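You operate a simulated robot arm through the tools that you are given. There is no shell and no other tool.

Carry out the task below with a simulated robot arm. There is one attempt and no reset: what you move stays moved.

Task
Fit the soft padded rest on the board's post and lock it.
Fine: the post cap goes in the cap tray. Set down upright: post cap.

Only the result counts: the job must be done as asked and must still hold three seconds after the hand-in. Knocking over, shifting, dropping, spilling or breaking anything else fails it. Lids that push on must go on centred and level and be pressed home; caps that screw on are set level and turned clockwise until they are tight.

Robot
A 7-joint arm with a two-finger parallel gripper, fixed in place. Base frame: the origin is at the foot of the arm, x ahead of it, y to its left, z up; the work surface is at about z = 0.82. Lengths are in m, angles in degrees, forces in N, time in s.
With the tool pointing down near the work surface it reaches from about 0.38 to 0.8 m from the base axis. Its first joint turns from -143.0 to 143.0 degrees. Payload 3 kg.
Tool frame: the origin (TCP) lies between the finger pads and is the grasp point; the fingertips stand 0.03 m ahead of it; z points along the fingers, y is the line along which they close. Largest opening 0.11 m; finger width 0.02, thickness 0.01; the body of the gripper, 0.048 by 0.112 m, starts 0.055 m behind the TCP.
Orientation is told as [roll, pitch, yaw] about the base's x, y, z axes, in that order, counted from this pose: with the fingers straight down and closing along the base's y, the tool's x points along the base's -x, its y along +y and its z along -z.

Tools
- The arm moves only by the tool move_arm. Its argument "increments" is a list that holds one entry, the list of rows, each a list of 7 numbers: the closure, from 0 (fully open) to 1 (shut), then the shift along the tool's x, y, z in units of 400 mm (1.0 is 400 mm), then the turn, a rotation vector about the tool's x, y, z in units of 180 degrees (1.0 is 180 degrees). In form: [[[claw, tx, ty, tz, wx, wy, wz], ...]]. A call has 1 to 20 rows; each row is the pose to reach, as a shift and turn from the pose commanded when the call began, along the tool's axes at that moment. A call with a number of a shift or a turn outside -1 to 1 is refused whole. Rows are played at 5 a second. More than 0.05 m and 8.6 degrees between two rows, or a gripper value outside its range, and nothing of the call is played. Where a pose cannot be reached the arm comes as near as it can. A force on the tool above 40 N (or 10 N above the force at the start of the call, whichever is more), or a blocked arm, ends the call early, and 0.2 s more pass. The fingers move at their own pace (about 0.153 m/s each) and stop on an object; they squeeze with about 25 N. The grip force told is the motor's: it shows also when the fingers shut on nothing. Time passes only in rows, and 0.2 s behind the last, so rows that repeat a pose let the fingers close. The reply holds the time, the measured pose of the TCP, the force on the tool along the base axes, the opening and the grip force, in the units named above and with some noise, with the torque about the TCP (base axes, N m) and any sound that the robot's microphone picked up, and new pictures: "views" is both (left out), scene, wrist or none.
- Cameras (640 x 400 px; columns grow to the right, rows downward): "scene" is fixed at [0.2309, -0.6494, 1.4268]; the picture's right is [0.86, -0.52, 0.00], its down [-0.21, -0.35, -0.91] and it looks along [0.47, 0.78, -0.41] (base axes); focal length 361 px, centre (320, 200). "wrist" rides on the gripper at [0.072, 0.017, -0.103] in the tool frame; the picture's right is [-0.23, 0.97, 0.00], its down [-0.76, -0.18, -0.62] and it looks along [-0.61, -0.14, 0.78] (tool axes); focal length 222 px, centre (320, 200).
- slide_trunk(by): slides the trunk up (or, below 0, down) by that many m; the arm rides with it, the base frame stays. It gives what a move gives, with no picture.
- locate(camera, pixels): there is no depth. For up to 12 entries [column, row, z] of the newest picture of that camera ("zoom" is the newest enlarged one), the place [x, y] in the base frame at which the ray of that pixel passes the height z, good to about 0.003 m, but the place of the scene camera against the robot may be out by one fixed shift of up to 0.025 m in any direction. The clock stands still meanwhile.
- zoom(camera, box): a new picture of the part [left, top, right, bottom] of that camera's present view, enlarged. The clock stands still meanwhile.
- finish_job(): hands the job in; it is judged then, once.

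Unless the task says otherwise, let go and move clear before handing in.

The tools are called after ">>>" as name(argument=value, ...) on one line, values as JSON. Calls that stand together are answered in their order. move_arm: Moves the arm, as the interface text tells. Its arguments: {"type":"object","properties":{"increments":{"type":"array","items":{"type":"array","items":{"type":"array","items":{"type":"number"}}}},"views":{"type":"string","enum":["both","scene","wrist","none"]}},"required":["increments"]} The other tools are called the same way: slide_trunk (by) slides the trunk up or down; locate (camera, pixels) gives the place at which the rays of pixels pass given heights; zoom (camera, box) takes an enlarged picture of a part of a camera's view; finish_job () hands the job in.

At the start:

```text
time: 0.0
tcp_pos: [0.5083, -0.0265, 1.1655]
orientation: [-0.1, 0.0, 0.0]
contact_force: [0.5, 0.5, 0.3]
ft_torque: [-0.02, -0.01, 0.04]
finger_gap: 0.11
gripper_force: 0.0
trunk travel left (down, up): [-0.4, 0.09]
```

scene: 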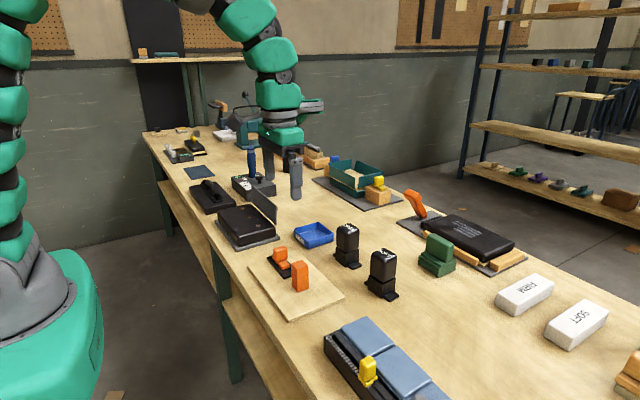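
wrist: 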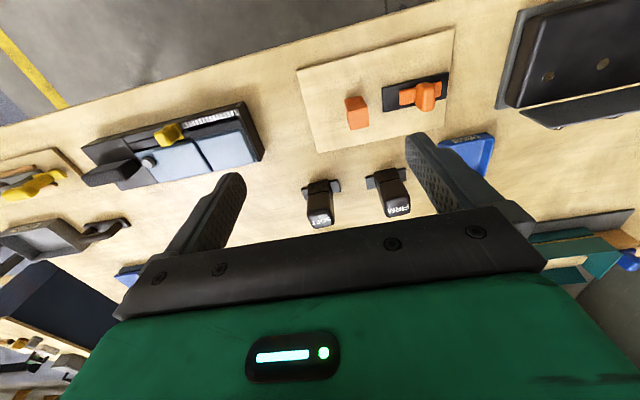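

The scene shows a board at about (295,288) with an orange cap and a lever, two black holders at (347,245) and (382,272), and a blue tray at (313,235). White blocks labelled "FIRM"/"SOFT" are at (525,293) and (576,323). I'll zoom in to identify parts.

>>> zoom(camera="scene", box=[230, 210, 430, 335])

>>> zoom(camera="wrist", box=[280, 20, 520, 240])

>>> zoom(camera="scene", box=[390, 180, 640, 400])

```text
3.20 times, centred on (330, 272) of scene
```

zoom: 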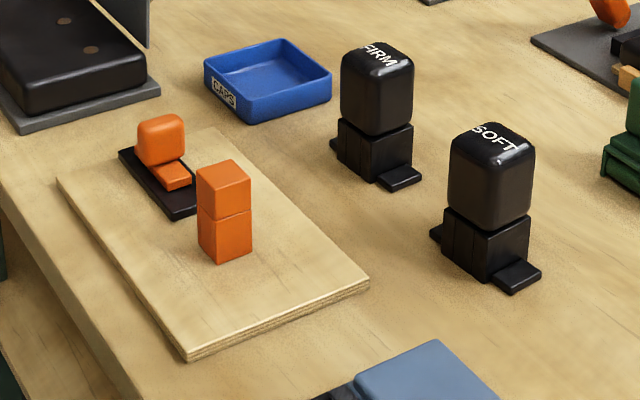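

```text
1.82 times, centred on (400, 130) of wrist
```

zoom: 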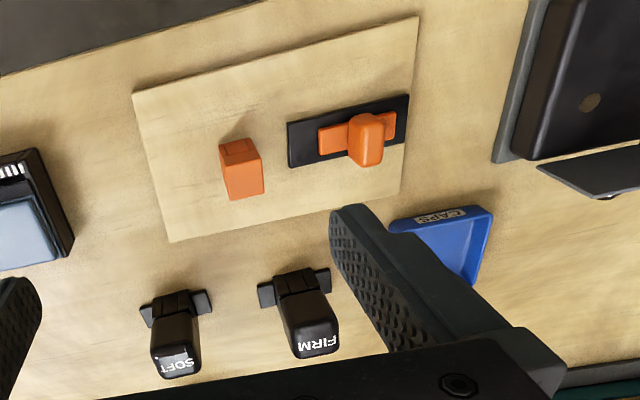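

```text
1.82 times, centred on (515, 290) of scene
```

zoom: 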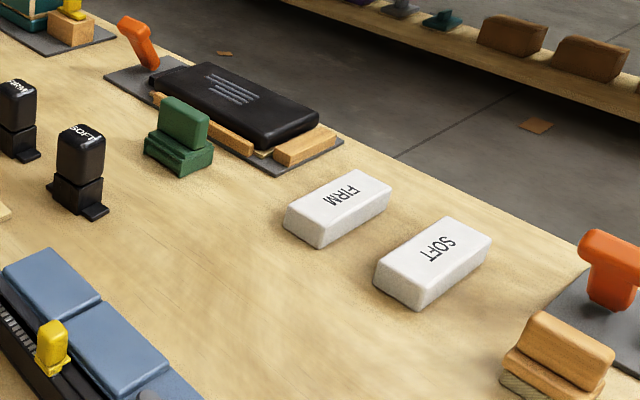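

The zooms show an orange post with a cap on a plywood board, an orange sliding latch on a black rail, a blue "CAPS" tray, and black "SOFT" and "FIRM" rests with foot tabs. Next I'll measure where these are.

>>> locate(camera="wrist", pixels=[[351, 97, 0.83], [357, 113, 0.83], [385, 92, 0.83], [446, 76, 0.83], [298, 72, 0.83], [452, 29, 0.83], [322, 185, 0.82], [385, 174, 0.82], [470, 155, 0.82]])

>>> locate(camera="scene", pixels=[[300, 288, 0.83], [250, 265, 0.83], [285, 322, 0.83], [345, 295, 0.83], [293, 252, 0.83], [282, 267, 0.83], [313, 240, 0.82], [382, 293, 0.82], [347, 262, 0.82]])

```text
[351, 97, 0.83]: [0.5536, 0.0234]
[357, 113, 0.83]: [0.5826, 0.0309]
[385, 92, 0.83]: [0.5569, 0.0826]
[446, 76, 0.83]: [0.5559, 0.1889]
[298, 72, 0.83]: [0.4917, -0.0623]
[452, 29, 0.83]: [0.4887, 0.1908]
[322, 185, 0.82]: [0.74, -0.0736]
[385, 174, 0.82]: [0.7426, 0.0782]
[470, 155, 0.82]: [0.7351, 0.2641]
```

```text
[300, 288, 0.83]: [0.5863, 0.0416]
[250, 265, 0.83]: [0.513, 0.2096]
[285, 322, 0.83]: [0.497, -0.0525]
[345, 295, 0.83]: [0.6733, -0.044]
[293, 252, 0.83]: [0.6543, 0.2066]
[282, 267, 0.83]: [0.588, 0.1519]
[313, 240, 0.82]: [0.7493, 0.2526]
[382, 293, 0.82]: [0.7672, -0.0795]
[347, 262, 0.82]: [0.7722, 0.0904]
```

The wrist camera puts the post at about (0.565, 0.025), the SOFT rest at about (0.745, -0.08) and the tray at about (0.735, 0.26). I'll lower the arm to get a closer wrist view of the board.

>>> move_arm(increments=[[[0, 0.029, 0.0275, 0.0675, 0, 0, 0], [0, 0.058, 0.055, 0.135, 0, 0, 0], [0, 0.087, 0.0825, 0.2025, 0, 0, 0], [0, 0.116, 0.11, 0.27, 0, 0, 0], [0, 0.145, 0.1375, 0.3375, 0, 0, 0], [0, 0.145, 0.1375, 0.3375, 0, 0, 0]]], views="both")

```text
time: 1.4
tcp_pos: [0.4492, 0.0298, 1.0306]
orientation: [0.0, 0.0, 0.0]
contact_force: [-0.2, -0.1, 0.0]
ft_torque: [0.0, 0.02, -0.01]
finger_gap: 0.1102
gripper_force: 0.0
trunk travel left (down, up): [-0.4, 0.09]
```

scene: 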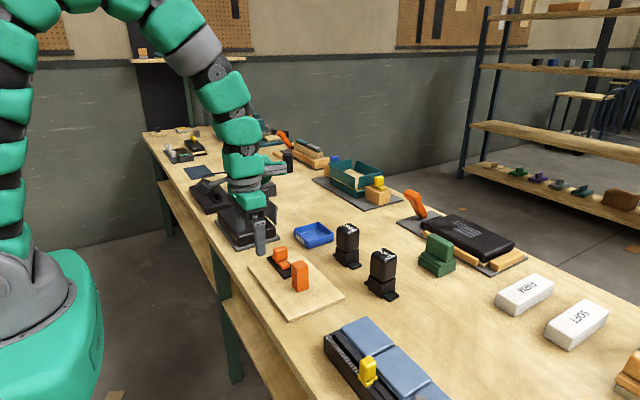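
wrist: 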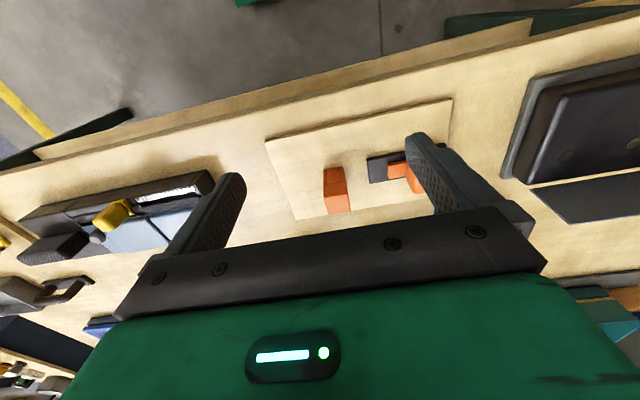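

In this pose the gripper hides the lower half of the wrist view, and the post shows at (335,190). Moving the TCP to roughly above the post should put it higher in the picture.

>>> move_arm(increments=[[[0, -0.06, 0.0, 0.0, 0, 0, 0], [0, -0.12, 0.0, 0.0, 0, 0, 0], [0, -0.18, 0.0, 0.0, 0, 0, 0], [0, -0.24, 0.0, 0.0, 0, 0, 0], [0, -0.28, 0.0, 0.0, 0, 0, 0], [0, -0.28, 0.0, 0.0, 0, 0, 0]]], views="both")

```text
time: 2.8
tcp_pos: [0.5628, 0.0294, 1.0313]
orientation: [0.0, -0.1, -0.1]
contact_force: [0.8, -0.8, 0.6]
ft_torque: [-0.01, 0.0, -0.02]
finger_gap: 0.1101
gripper_force: 0.0
trunk travel left (down, up): [-0.4, 0.09]
```

scene: 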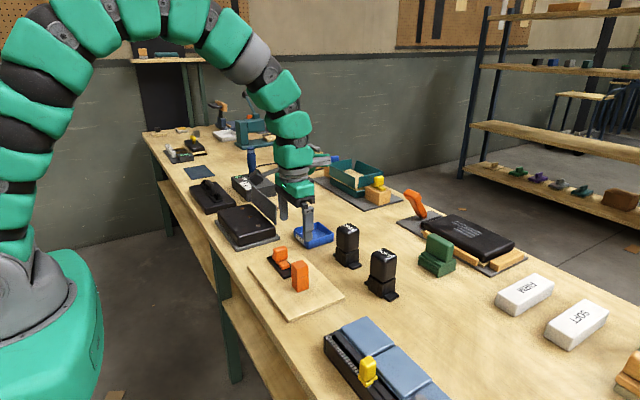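
wrist: 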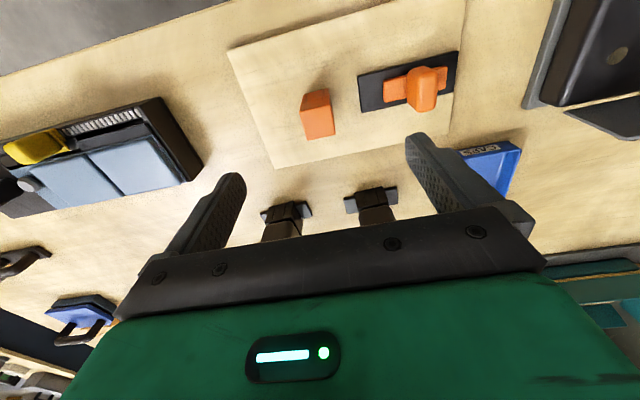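

The post is now at (318,112) and the latch at (420,85). I'll zoom on both to see the details.

>>> zoom(camera="wrist", box=[220, 20, 480, 180])

>>> zoom(camera="scene", box=[240, 235, 360, 325])

>>> zoom(camera="scene", box=[320, 210, 420, 310])

```text
2.46 times, centred on (350, 100) of wrist
```

zoom: 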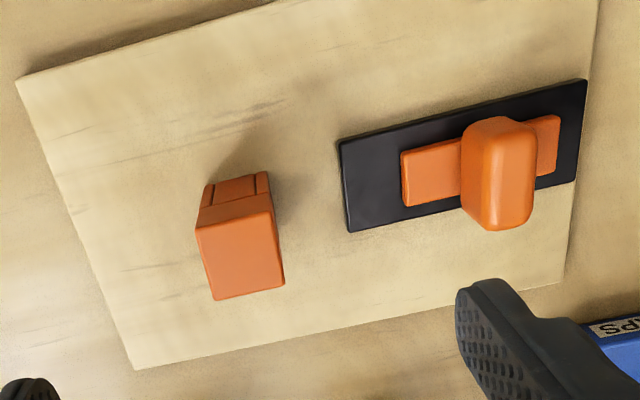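

```text
4.44 times, centred on (300, 280) of scene
```

zoom: 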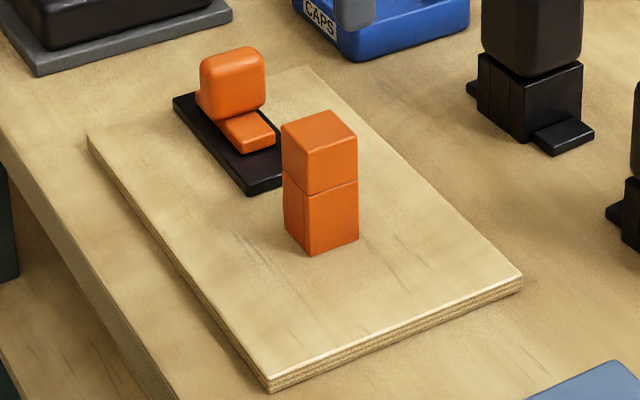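

```text
4.00 times, centred on (370, 260) of scene
```

zoom: 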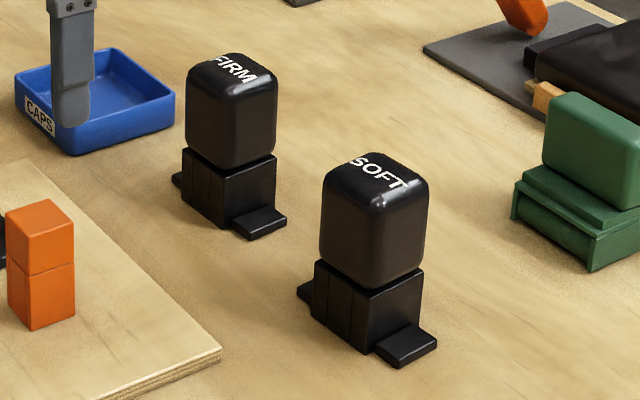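

The post has vertical lines on its -x face (zoom (215–262,190)), and the rests show a similar rib on their bases. I'll move above the SOFT rest for a close look at its keying and tabs.

>>> move_arm(increments=[[[0, -0.0835, -0.05, -0.01, 0, 0, 0], [0, -0.167, -0.1, -0.02, 0, 0, 0], [0, -0.25, -0.15, -0.03, 0, 0, 0], [0, -0.334, -0.2, -0.04, 0, 0, 0], [0, -0.4175, -0.25, -0.05, 0, 0, 0], [0, -0.4175, -0.25, -0.05, 0, 0, 0]]], views="both")

>>> zoom(camera="wrist", box=[200, 40, 460, 200])

```text
time: 4.2
tcp_pos: [0.729, -0.0721, 1.0511]
orientation: [0.0, 0.1, 0.0]
contact_force: [0.2, -0.5, -0.4]
ft_torque: [0.05, 0.02, -0.01]
finger_gap: 0.1101
gripper_force: 0.0
trunk travel left (down, up): [-0.4, 0.09]
```

scene: 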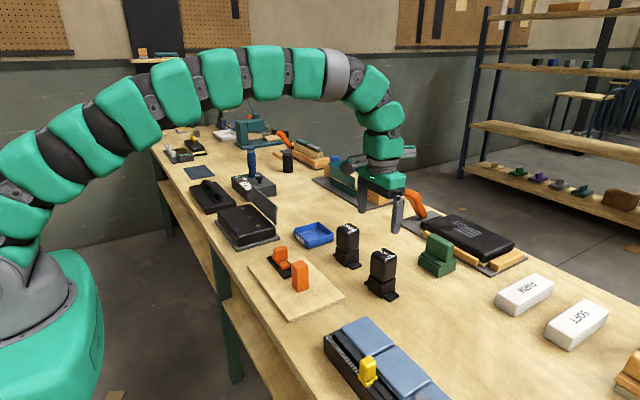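
wrist: 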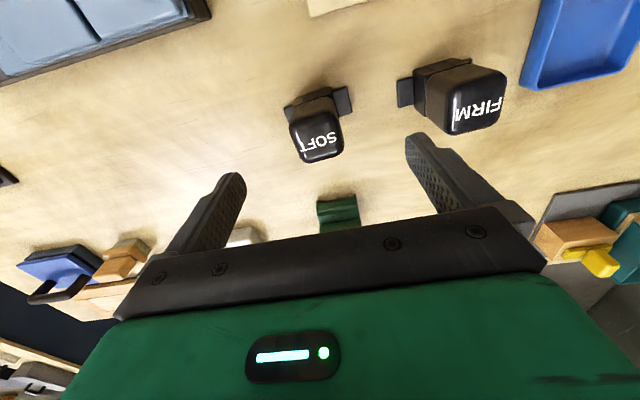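

```text
2.46 times, centred on (330, 120) of wrist
```

zoom: 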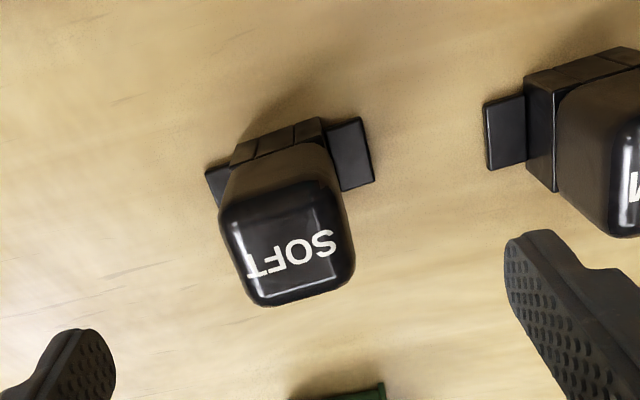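

SOFT's tabs run along ±y, and its edges look yawed a few degrees. I'll zoom in hard on SOFT and on the latch for exact geometry.

>>> zoom(camera="wrist", box=[270, 70, 370, 170])

>>> zoom(camera="scene", box=[355, 235, 415, 310])

>>> zoom(camera="scene", box=[260, 235, 320, 300])

>>> zoom(camera="scene", box=[285, 210, 345, 260])

```text
4.00 times, centred on (320, 120) of wrist
```

zoom: 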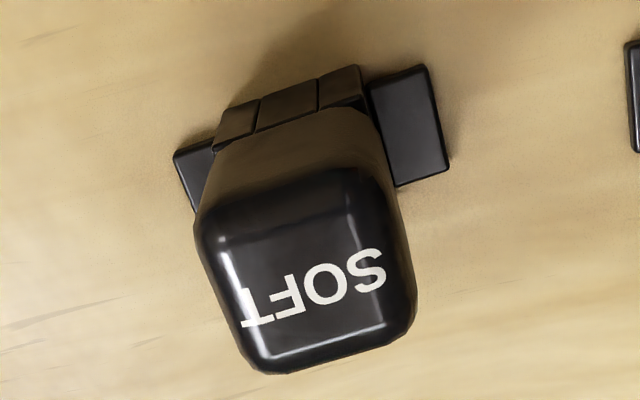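

```text
5.33 times, centred on (385, 272) of scene
```

zoom: 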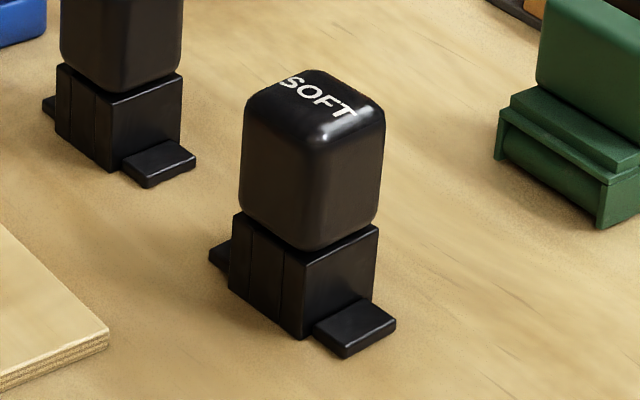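

```text
6.15 times, centred on (290, 268) of scene
```

zoom: 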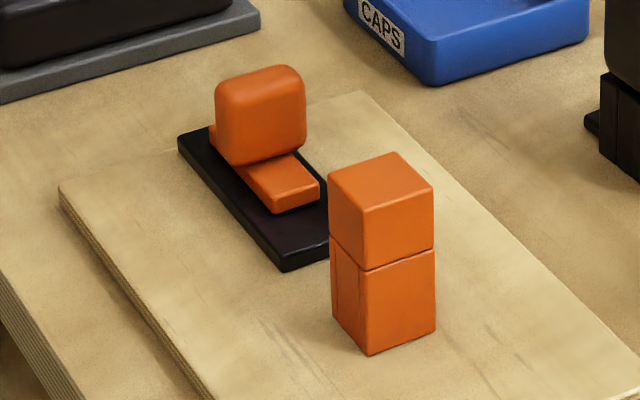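

```text
8.00 times, centred on (315, 235) of scene
```

zoom: 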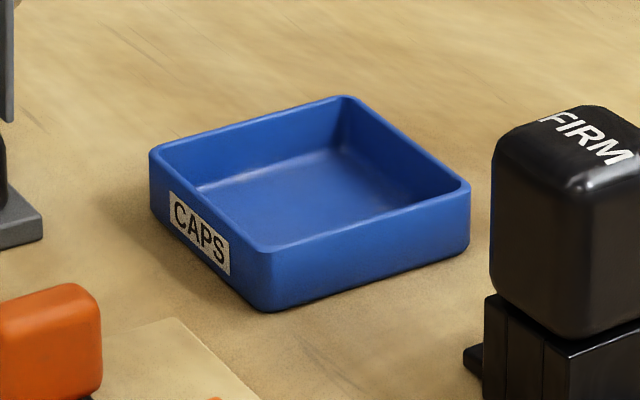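

The zooms show the rest's notched face and the post's ribbed face both pointing to -x. By my ray computation the cap is about 0.0325 square, centred at (0.572, 0.026) with z 0.870–0.900, and SOFT is yawed about +4.5°. I'll move above the cap with the fingers pre-closed to about 0.06.

>>> move_arm(increments=[[[0.45, 0.0785, 0.049, 0.0, 0, 0, 0], [0.45, 0.157, 0.098, 0.0, 0, 0, 0], [0.45, 0.2355, 0.147, 0.03, 0, 0, 0], [0.45, 0.314, 0.196, 0.08, 0, 0, 0], [0.45, 0.3925, 0.245, 0.125, 0, 0, 0], [0.45, 0.3925, 0.245, 0.125, 0, 0, 0]]], views="both")

>>> zoom(camera="wrist", box=[240, 40, 460, 180])

```text
time: 5.6
tcp_pos: [0.5719, 0.025, 1.0009]
orientation: [-0.1, -0.1, -0.1]
contact_force: [-0.6, -0.2, -0.2]
ft_torque: [-0.04, -0.03, 0.03]
finger_gap: 0.0605
gripper_force: 0.1
trunk travel left (down, up): [-0.4, 0.09]
```

scene: 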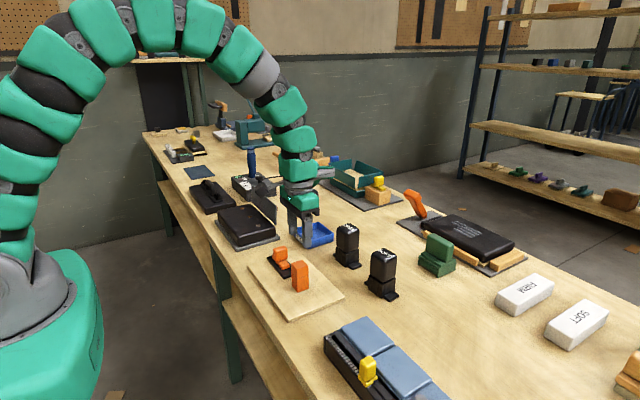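
wrist: 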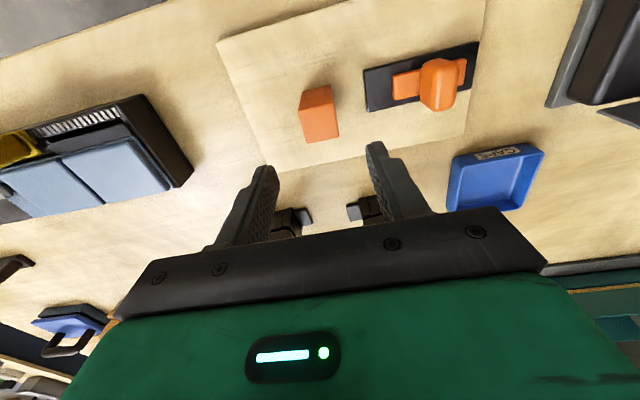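

```text
2.86 times, centred on (350, 110) of wrist
```

zoom: 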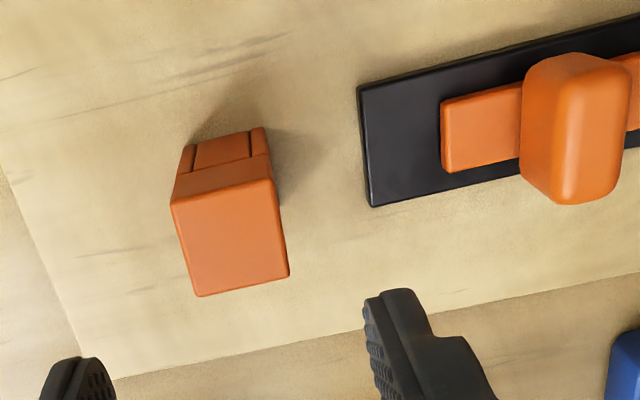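

The fingertips at columns 265 and 375 straddle the post column at 320. I'll refine the cap's top corners with locate, along with the seam, post bottom and latch points.

>>> locate(camera="zoom", pixels=[[172, 203, 0.9], [270, 179, 0.9], [289, 275, 0.9], [197, 297, 0.9], [175, 172, 0.87], [268, 152, 0.87], [184, 145, 0.83], [264, 127, 0.83], [441, 100, 0.848], [446, 172, 0.848], [360, 90, 0.836], [372, 206, 0.836]])

>>> locate(camera="wrist", pixels=[[455, 157, 0.85], [530, 143, 0.85], [543, 155, 0.85], [448, 209, 0.85], [512, 209, 0.85]])

```text
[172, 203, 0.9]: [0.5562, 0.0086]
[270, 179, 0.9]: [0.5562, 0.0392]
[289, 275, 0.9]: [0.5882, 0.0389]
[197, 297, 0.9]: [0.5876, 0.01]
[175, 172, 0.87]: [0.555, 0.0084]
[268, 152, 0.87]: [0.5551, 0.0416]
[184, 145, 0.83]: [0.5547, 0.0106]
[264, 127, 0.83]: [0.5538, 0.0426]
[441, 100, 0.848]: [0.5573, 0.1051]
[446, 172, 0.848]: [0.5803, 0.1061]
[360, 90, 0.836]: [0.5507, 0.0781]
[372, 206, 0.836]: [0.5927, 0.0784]
```

```text
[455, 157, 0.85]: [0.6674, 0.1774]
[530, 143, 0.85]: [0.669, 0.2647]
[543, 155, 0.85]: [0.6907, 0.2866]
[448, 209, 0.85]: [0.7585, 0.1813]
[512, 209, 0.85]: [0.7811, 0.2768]
```

Locate confirms the cap centre at about (0.572, 0.025) and the seam at about z 0.87. I'll descend so the fingertips stop just above the seam (TCP z about 0.904), without closing yet.

>>> move_arm(increments=[[[0.45, 0, 0, 0.08, 0, 0, 0], [0.45, 0, 0, 0.16, 0, 0, 0], [0.45, 0, 0, 0.21, 0, 0, 0], [0.45, 0, 0, 0.2425, 0, 0, 0], [0.45, 0, 0, 0.2425, 0, 0, 0]]], views="both")

>>> zoom(camera="scene", box=[260, 215, 340, 300])

>>> zoom(camera="wrist", box=[240, 60, 400, 200])

```text
time: 6.8
tcp_pos: [0.5717, 0.0266, 0.9028]
orientation: [-0.1, 0.0, 0.0]
contact_force: [0.1, -0.1, 0.0]
ft_torque: [-0.01, -0.03, -0.01]
finger_gap: 0.0607
gripper_force: 0.0
trunk travel left (down, up): [-0.4, 0.09]
```

scene: 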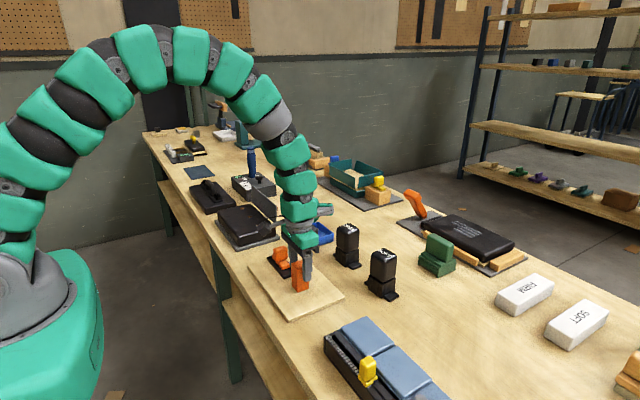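
wrist: 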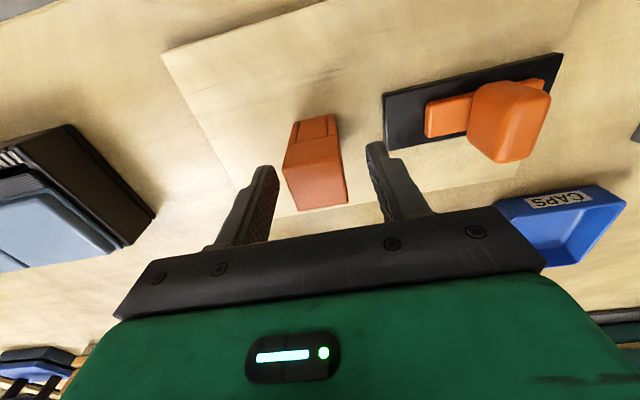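

```text
4.71 times, centred on (300, 258) of scene
```

zoom: 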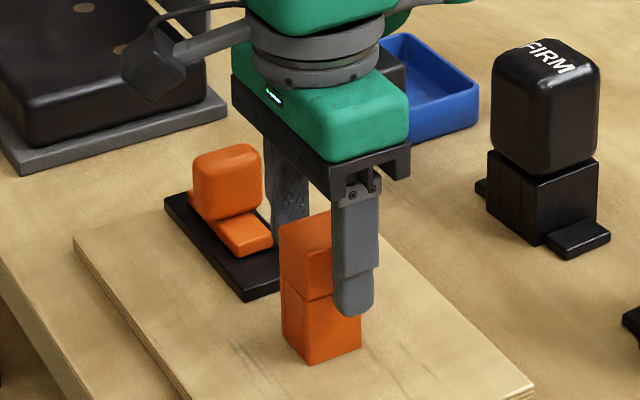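

```text
2.86 times, centred on (320, 130) of wrist
```

zoom: 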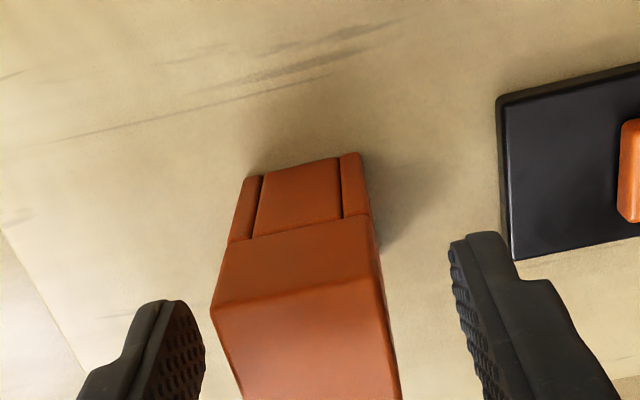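

In the scene zoom the finger tip (row 315) reaches slightly below the seam line (about row 292–298). I'll raise 6 mm so only the cap is held, then close.

>>> move_arm(increments=[[[0.45, 0, 0, -0.016, 0, 0, 0], [0.6, 0, 0, -0.016, 0, 0, 0], [0.72, 0, 0, -0.016, 0, 0, 0], [1, 0, 0, -0.016, 0, 0, 0], [1, 0, 0, -0.016, 0, 0, 0]]], views="both")

>>> zoom(camera="scene", box=[260, 215, 340, 300])

```text
time: 8.0
tcp_pos: [0.5716, 0.027, 0.9102]
orientation: [0.1, 0.1, 0.0]
contact_force: [-0.1, -0.3, 0.2]
ft_torque: [0.01, 0.03, 0.02]
finger_gap: 0.0318
gripper_force: 24.9
trunk travel left (down, up): [-0.4, 0.09]
```

scene: 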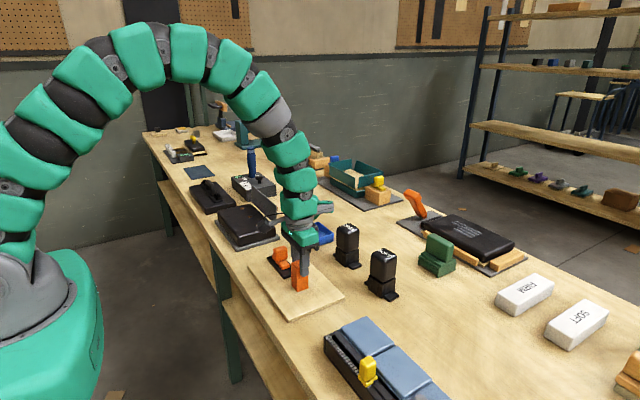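
wrist: 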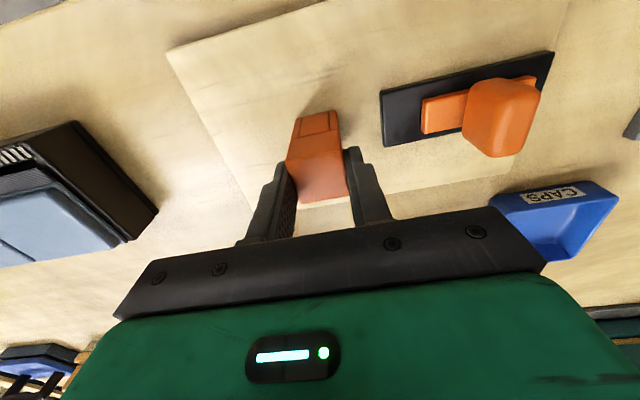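

```text
4.71 times, centred on (300, 258) of scene
```

zoom: 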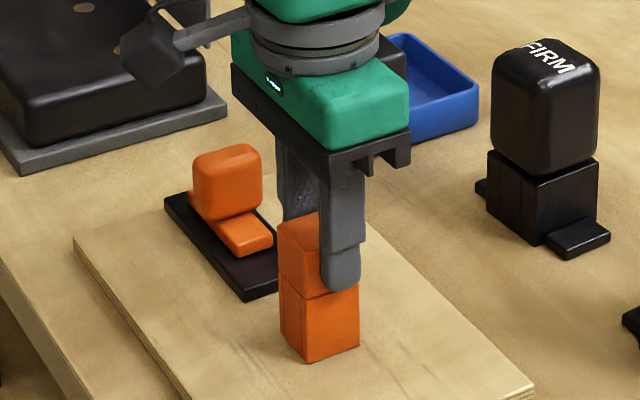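

The grip is on the cap only (gap 0.0318, 24.9 N) with the tip above the seam. I'll lift straight up slowly.

>>> move_arm(increments=[[[1, 0, 0, -0.01, 0, 0, 0], [1, 0, 0, -0.025, 0, 0, 0], [1, 0, 0, -0.05, 0, 0, 0], [1, 0, 0, -0.09, 0, 0, 0], [1, 0, 0, -0.15, 0, 0, 0]]], views="both")

>>> zoom(camera="scene", box=[250, 205, 340, 305])

```text
time: 9.2
tcp_pos: [0.573, 0.0282, 0.9724]
orientation: [-0.1, 0.0, 0.0]
contact_force: [0.2, 0.0, -0.9]
ft_torque: [0.01, -0.03, 0.0]
finger_gap: 0.0318
gripper_force: 25.2
trunk travel left (down, up): [-0.4, 0.09]
```

scene: 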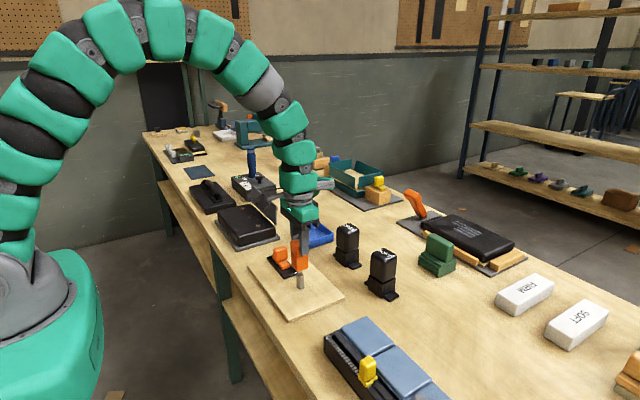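
wrist: 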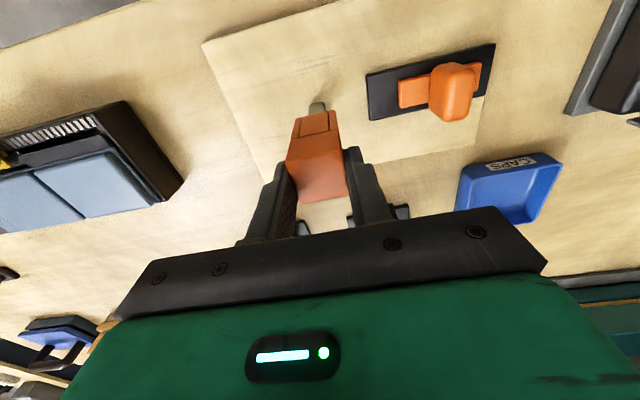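

```text
4.00 times, centred on (295, 255) of scene
```

zoom: 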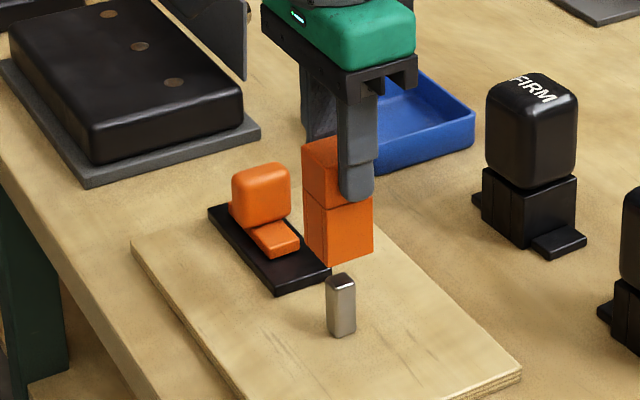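

The whole 0.07-tall orange block was the cap, and it came off a slim metal pin now at zoom (340,305). I'll carry it toward the blue tray, raised slightly, and stop short to measure the tray.

>>> move_arm(increments=[[[1, 0, 0, -0.075, 0, 0, 0], [1, -0.04, 0.06, -0.075, 0, 0, 0], [1, -0.09, 0.136, -0.075, 0, 0, 0], [1, -0.14, 0.212, -0.075, 0, 0, 0], [1, -0.19, 0.288, -0.075, 0, 0, 0], [1, -0.24, 0.363, -0.075, 0, 0, 0], [1, -0.285, 0.43, -0.075, 0, 0, 0], [1, -0.3175, 0.48, -0.075, 0, 0, 0], [1, -0.3175, 0.48, -0.075, 0, 0, 0]]], views="both")

>>> zoom(camera="wrist", box=[220, 20, 460, 200])

>>> zoom(camera="scene", box=[255, 245, 335, 315])

```text
time: 11.2
tcp_pos: [0.6997, 0.22, 1.0014]
orientation: [0.0, 0.1, 0.1]
contact_force: [0.3, -0.4, -0.6]
ft_torque: [0.04, 0.02, -0.02]
finger_gap: 0.0315
gripper_force: 25.1
trunk travel left (down, up): [-0.4, 0.09]
```

scene: 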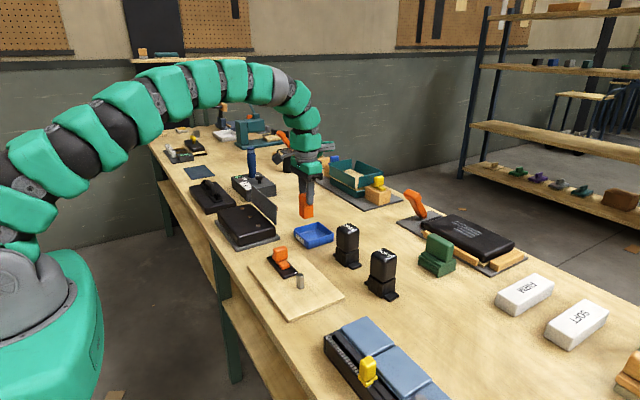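
wrist: 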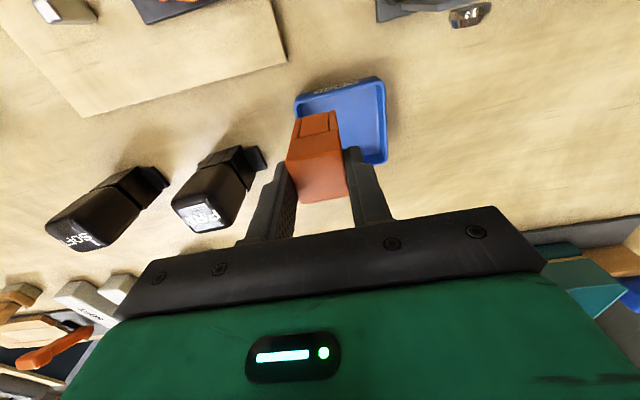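

```text
2.22 times, centred on (340, 110) of wrist
```

zoom: 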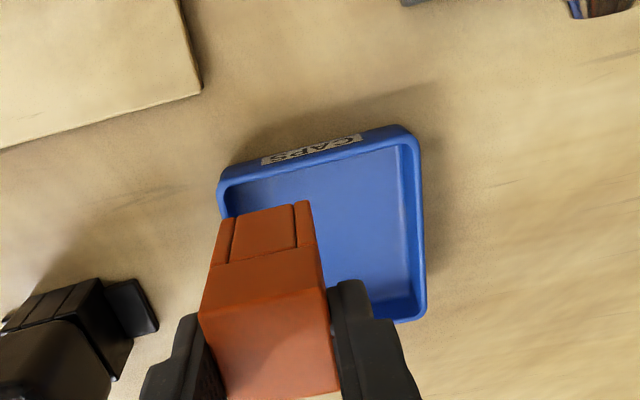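

```text
5.71 times, centred on (295, 280) of scene
```

zoom: 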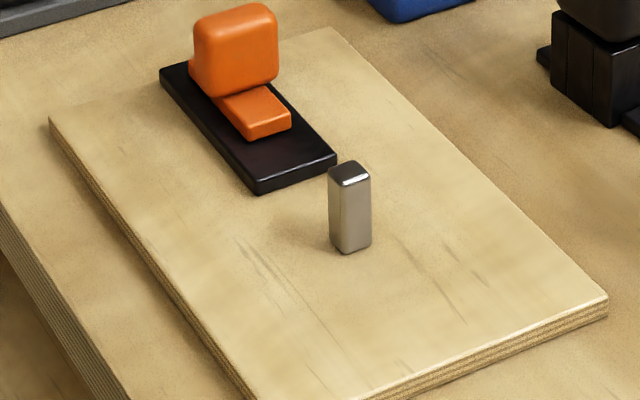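

The tray is now clearly visible, with rim corners at about wrist (294,103), (380,77) and (387,162). I'll locate these at rim and floor heights.

>>> zoom(camera="wrist", box=[270, 60, 410, 180])

>>> locate(camera="wrist", pixels=[[294, 103, 0.85], [380.5, 77, 0.85], [387.3, 161.8, 0.85], [294, 103, 0.84], [380.5, 77, 0.84], [387.3, 161.8, 0.84]])

```text
3.33 times, centred on (340, 120) of wrist
```

zoom: 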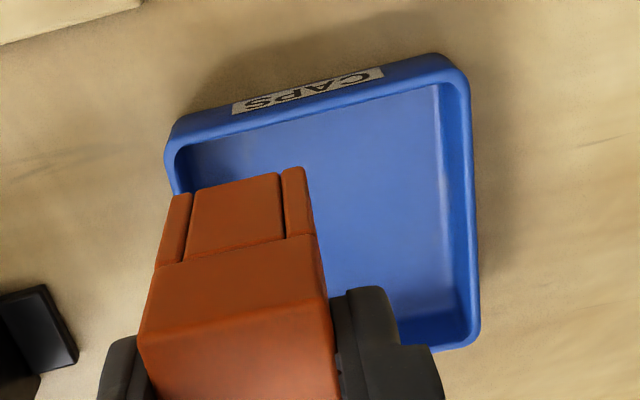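

```text
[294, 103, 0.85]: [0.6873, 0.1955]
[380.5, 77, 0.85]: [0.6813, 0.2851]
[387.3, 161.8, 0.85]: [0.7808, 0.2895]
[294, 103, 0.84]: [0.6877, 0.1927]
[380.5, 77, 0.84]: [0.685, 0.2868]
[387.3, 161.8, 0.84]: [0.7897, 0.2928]
```

>>> locate(camera="zoom", pixels=[[166, 160, 0.85], [185, 142, 0.85], [440, 80, 0.85], [472, 100, 0.85], [478, 200, 0.85], [481, 330, 0.85], [465, 350, 0.85], [433, 352, 0.85], [430, 88, 0.825], [440, 150, 0.825], [455, 318, 0.825]])

```text
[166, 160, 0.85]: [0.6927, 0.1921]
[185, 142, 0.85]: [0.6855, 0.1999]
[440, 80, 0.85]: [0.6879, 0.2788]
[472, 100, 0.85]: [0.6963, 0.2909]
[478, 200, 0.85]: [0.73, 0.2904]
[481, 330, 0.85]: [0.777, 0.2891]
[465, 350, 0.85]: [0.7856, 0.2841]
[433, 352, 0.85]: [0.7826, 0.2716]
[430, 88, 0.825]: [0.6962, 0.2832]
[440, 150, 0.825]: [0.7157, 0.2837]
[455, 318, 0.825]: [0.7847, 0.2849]
```

The tray spans x 0.686–0.786 and y 0.191–0.2905, so its centre is (0.736, 0.241). I'll move over it and descend to a cap-bottom height of about 0.845.

>>> move_arm(increments=[[[1, -0.045, 0.026, 0, 0, 0, 0], [1, -0.09, 0.0525, 0, 0, 0, 0], [1, -0.09, 0.0525, 0.06, 0, 0, 0], [1, -0.09, 0.0525, 0.12, 0, 0, 0], [1, -0.09, 0.0525, 0.18, 0, 0, 0], [1, -0.09, 0.0525, 0.18, 0, 0, 0]]], views="both")

>>> zoom(camera="scene", box=[280, 190, 350, 260])

```text
time: 12.6
tcp_pos: [0.7353, 0.2414, 0.9296]
orientation: [0.1, 0.1, 0.2]
contact_force: [-0.4, 0.2, -0.4]
ft_torque: [-0.03, -0.01, 0.01]
finger_gap: 0.032
gripper_force: 24.9
trunk travel left (down, up): [-0.4, 0.09]
```

scene: 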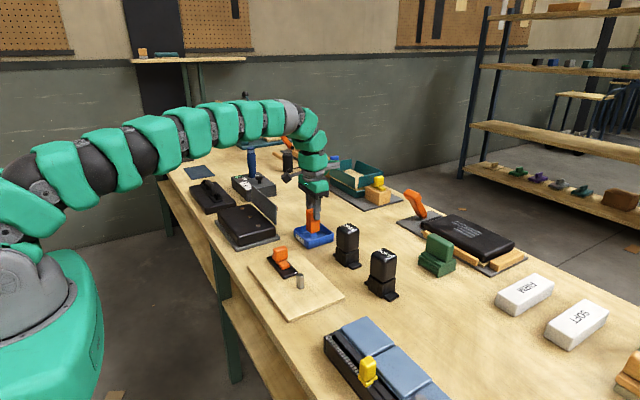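
wrist: 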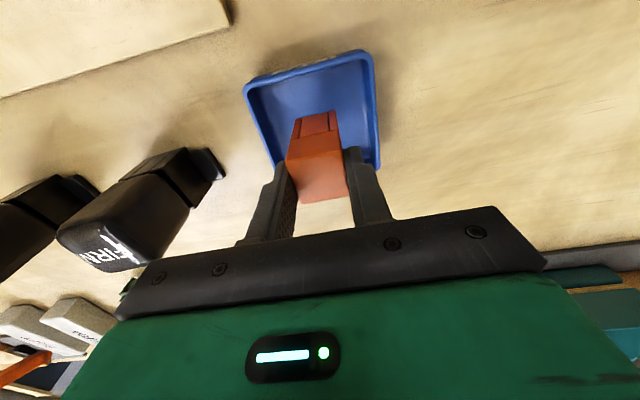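

```text
5.71 times, centred on (315, 225) of scene
```

zoom: 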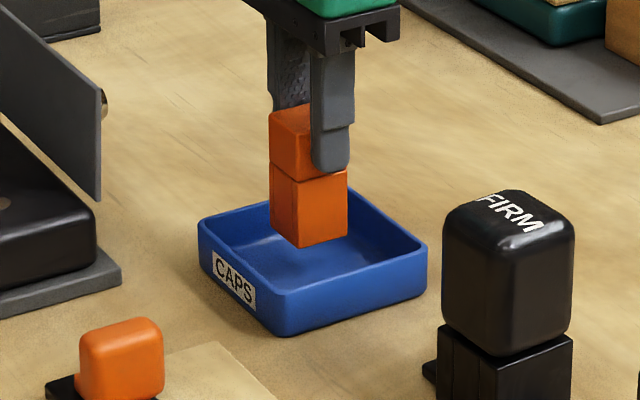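

The cap hangs centred over the tray. I'll lower it in small steps and watch the force for contact.

>>> move_arm(increments=[[[1, 0, 0, 0.02, 0, 0, 0], [1, 0, 0, 0.035, 0, 0, 0], [1, 0, 0, 0.045, 0, 0, 0], [1, 0, 0, 0.05, 0, 0, 0], [1, 0, 0, 0.05, 0, 0, 0]]], views="none")

>>> zoom(camera="scene", box=[280, 190, 350, 260])

```text
time: 13.8
tcp_pos: [0.7355, 0.2418, 0.9079]
orientation: [-0.1, 0.1, 0.2]
contact_force: [-0.5, 0.2, -0.4]
ft_torque: [0.02, 0.0, 0.0]
finger_gap: 0.0319
gripper_force: 25.2
trunk travel left (down, up): [-0.4, 0.09]
```

```text
5.71 times, centred on (315, 225) of scene
```

zoom: 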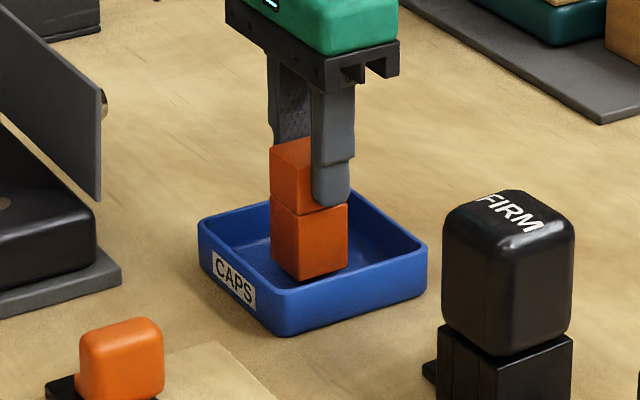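

No contact force yet at TCP z 0.908. I'll go down a further 2 mm.

>>> move_arm(increments=[[[1, 0, 0, 0.0025, 0, 0, 0], [1, 0, 0, 0.005, 0, 0, 0], [1, 0, 0, 0.005, 0, 0, 0]]], views="none")

```text
time: 14.6
tcp_pos: [0.7361, 0.2405, 0.9068]
orientation: [0.1, 0.0, 0.1]
contact_force: [1.3, 0.4, -0.6]
ft_torque: [0.01, 0.0, 0.03]
finger_gap: 0.0317
gripper_force: 24.9
trunk travel left (down, up): [-0.4, 0.09]
```

>>> move_arm(increments=[[[1, 0, 0, 0.0025, 0, 0, 0], [1, 0, 0, 0.005, 0, 0, 0], [1, 0, 0, 0.005, 0, 0, 0]]], views="none")

>>> zoom(camera="scene", box=[280, 190, 350, 260])

```text
time: 15.4
tcp_pos: [0.7342, 0.2407, 0.9046]
orientation: [0.1, -0.1, 0.1]
contact_force: [0.4, 0.1, 1.2]
ft_torque: [0.0, 0.0, -0.02]
finger_gap: 0.0316
gripper_force: 24.8
trunk travel left (down, up): [-0.4, 0.09]
```

```text
5.71 times, centred on (315, 225) of scene
```

zoom: 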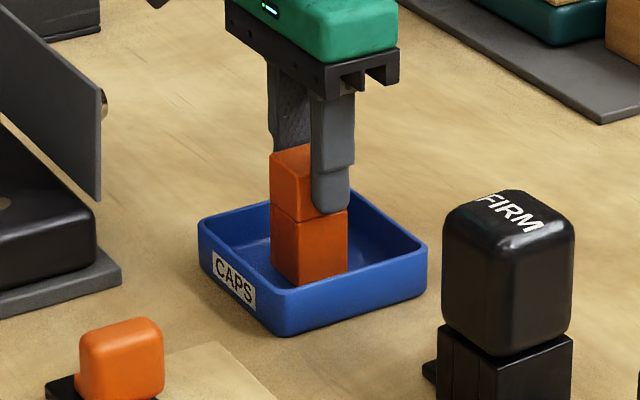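

The force is still within noise (z 1.2). I'll lower another 1–2 mm.

>>> move_arm(increments=[[[1, 0, 0, 0.0025, 0, 0, 0], [1, 0, 0, 0.005, 0, 0, 0], [1, 0, 0, 0.005, 0, 0, 0]]], views="none")

```text
time: 16.2
tcp_pos: [0.7351, 0.2407, 0.9023]
orientation: [0.0, 0.0, 0.0]
contact_force: [0.3, -0.3, 0.0]
ft_torque: [-0.05, 0.0, -0.01]
finger_gap: 0.0317
gripper_force: 24.8
trunk travel left (down, up): [-0.4, 0.09]
```

>>> move_arm(increments=[[[1, 0, 0, 0.0025, 0, 0, 0], [1, 0, 0, 0.005, 0, 0, 0], [1, 0, 0, 0.005, 0, 0, 0]]], views="none")

>>> zoom(camera="scene", box=[290, 205, 335, 255])

```text
time: 17.0
tcp_pos: [0.7349, 0.2401, 0.902]
orientation: [0.0, -0.3, -0.1]
contact_force: [-1.1, 0.6, 18.0]
ft_torque: [0.02, 0.15, -0.02]
finger_gap: 0.0317
gripper_force: 24.9
trunk travel left (down, up): [-0.4, 0.09]
```

```text
8.00 times, centred on (312, 230) of scene
```

zoom: 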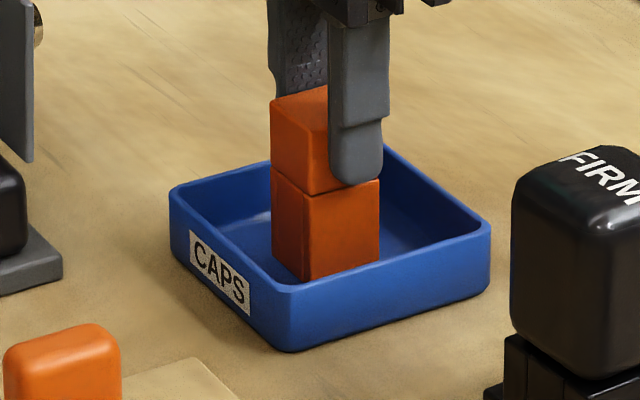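

Contact is made (18 N on z), so the cap stands on the tray floor. I'll back off 1.5 mm to relax the load, open to about 0.065, and rise.

>>> move_arm(increments=[[[1, 0, 0, -0.003, 0, 0, 0], [1, 0, 0, -0.003, 0, 0, 0], [0.6, 0, 0, -0.003, 0, 0, 0], [0.42, 0, 0, -0.003, 0, 0, 0], [0.42, 0, 0, -0.003, 0, 0, 0]]], views="none")

>>> zoom(camera="scene", box=[290, 195, 340, 255])

```text
time: 18.2
tcp_pos: [0.7344, 0.2396, 0.9002]
orientation: [0.0, 0.1, 0.1]
contact_force: [-0.6, 0.1, -0.3]
ft_torque: [-0.03, 0.0, -0.01]
finger_gap: 0.0637
gripper_force: 0.1
trunk travel left (down, up): [-0.4, 0.09]
```

```text
6.67 times, centred on (315, 225) of scene
```

zoom: 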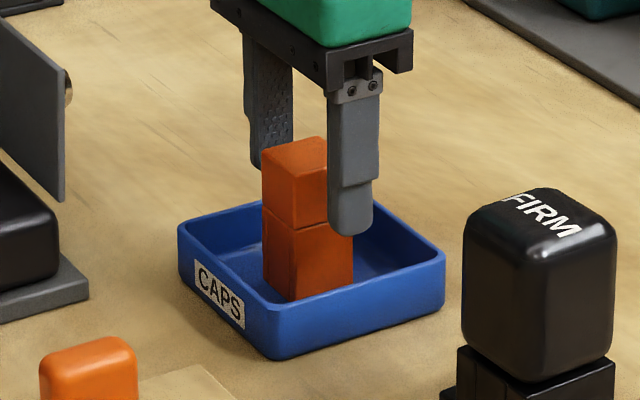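

The cap stands free and upright in the tray. I'll rise straight up, then go look at the bare pin.

>>> move_arm(increments=[[[0.42, 0, 0, -0.03, 0, 0, 0], [0.42, 0, 0, -0.09, 0, 0, 0], [0.42, 0, 0, -0.18, 0, 0, 0], [0.42, 0, 0, -0.27, 0, 0, 0], [0.42, 0, 0, -0.32, 0, 0, 0], [0.2, 0.045, -0.06, -0.32, 0, 0, 0], [0.2, 0.1, -0.13, -0.32, 0, 0, 0], [0.2, 0.155, -0.205, -0.32, 0, 0, 0], [0.2, 0.21, -0.28, -0.32, 0, 0, 0], [0.2, 0.265, -0.355, -0.32, 0, 0, 0], [0.2, 0.32, -0.43, -0.31, 0, 0, 0], [0.2, 0.375, -0.505, -0.3, 0, 0, 0], [0.2, 0.41, -0.5375, -0.26, 0, 0, 0], [0.2, 0.41, -0.5375, -0.22, 0, 0, 0], [0.2, 0.41, -0.5375, -0.22, 0, 0, 0]]], views="both")

>>> zoom(camera="wrist", box=[260, 50, 400, 150])

```text
time: 21.4
tcp_pos: [0.5708, 0.0267, 0.9892]
orientation: [0.0, 0.0, 0.0]
contact_force: [0.6, 0.3, 0.0]
ft_torque: [0.01, 0.03, -0.03]
finger_gap: 0.0881
gripper_force: 0.1
trunk travel left (down, up): [-0.4, 0.09]
```

scene: 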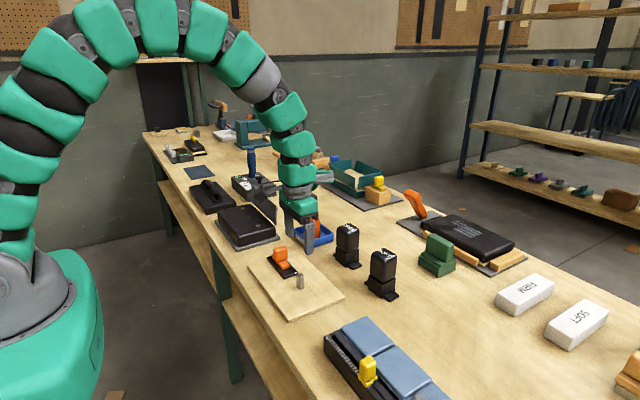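
wrist: 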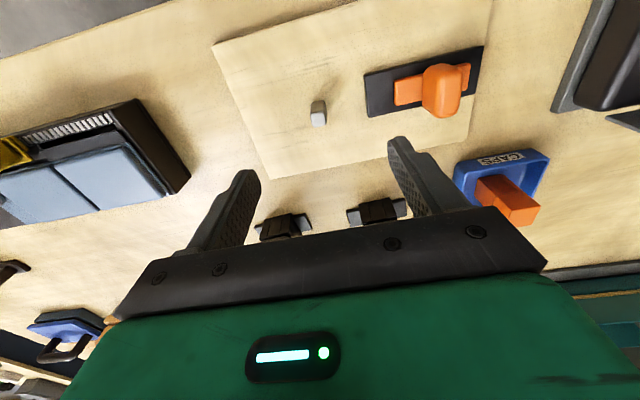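

```text
4.00 times, centred on (330, 100) of wrist
```

zoom: 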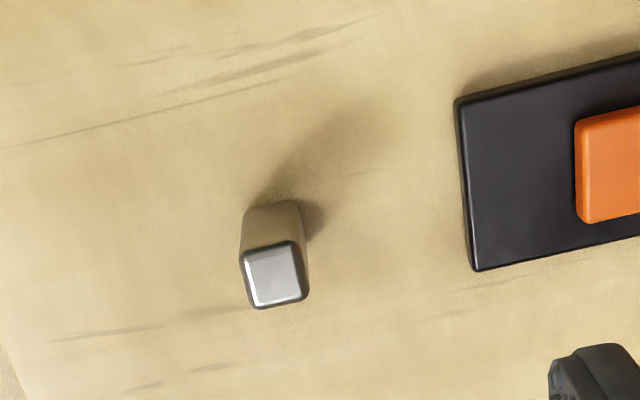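

The pin is a roughly square metal peg at zoom (275,255). I'll measure its base and top, plus the board's orientation from the rail.

>>> locate(camera="zoom", pixels=[[244, 211, 0.83], [298, 201, 0.83], [240, 255, 0.865], [300, 242, 0.865], [309, 296, 0.865], [255, 309, 0.865], [458, 100, 0.84], [476, 271, 0.84], [638, 52, 0.84], [638, 235, 0.84], [577, 122, 0.85], [586, 221, 0.85]])

>>> zoom(camera="scene", box=[275, 260, 325, 300])

```text
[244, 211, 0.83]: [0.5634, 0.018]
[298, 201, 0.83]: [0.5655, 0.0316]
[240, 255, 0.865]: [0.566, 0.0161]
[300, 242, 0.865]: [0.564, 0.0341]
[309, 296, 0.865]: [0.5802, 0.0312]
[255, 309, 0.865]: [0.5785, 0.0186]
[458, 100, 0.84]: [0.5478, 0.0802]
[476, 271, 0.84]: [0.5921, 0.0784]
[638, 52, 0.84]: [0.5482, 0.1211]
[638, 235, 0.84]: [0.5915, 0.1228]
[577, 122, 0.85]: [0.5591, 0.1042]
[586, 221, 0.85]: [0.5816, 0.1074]
```

```text
10.00 times, centred on (300, 280) of scene
```

zoom: 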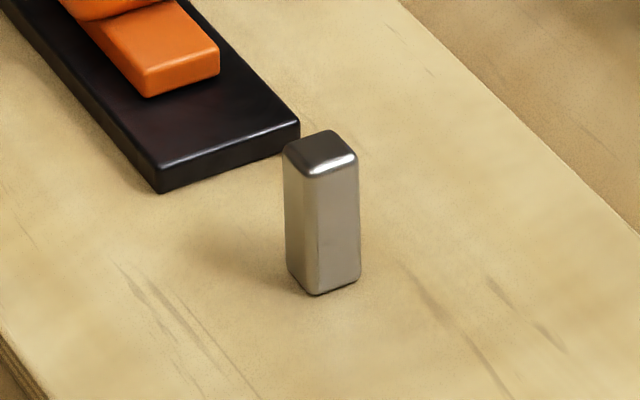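

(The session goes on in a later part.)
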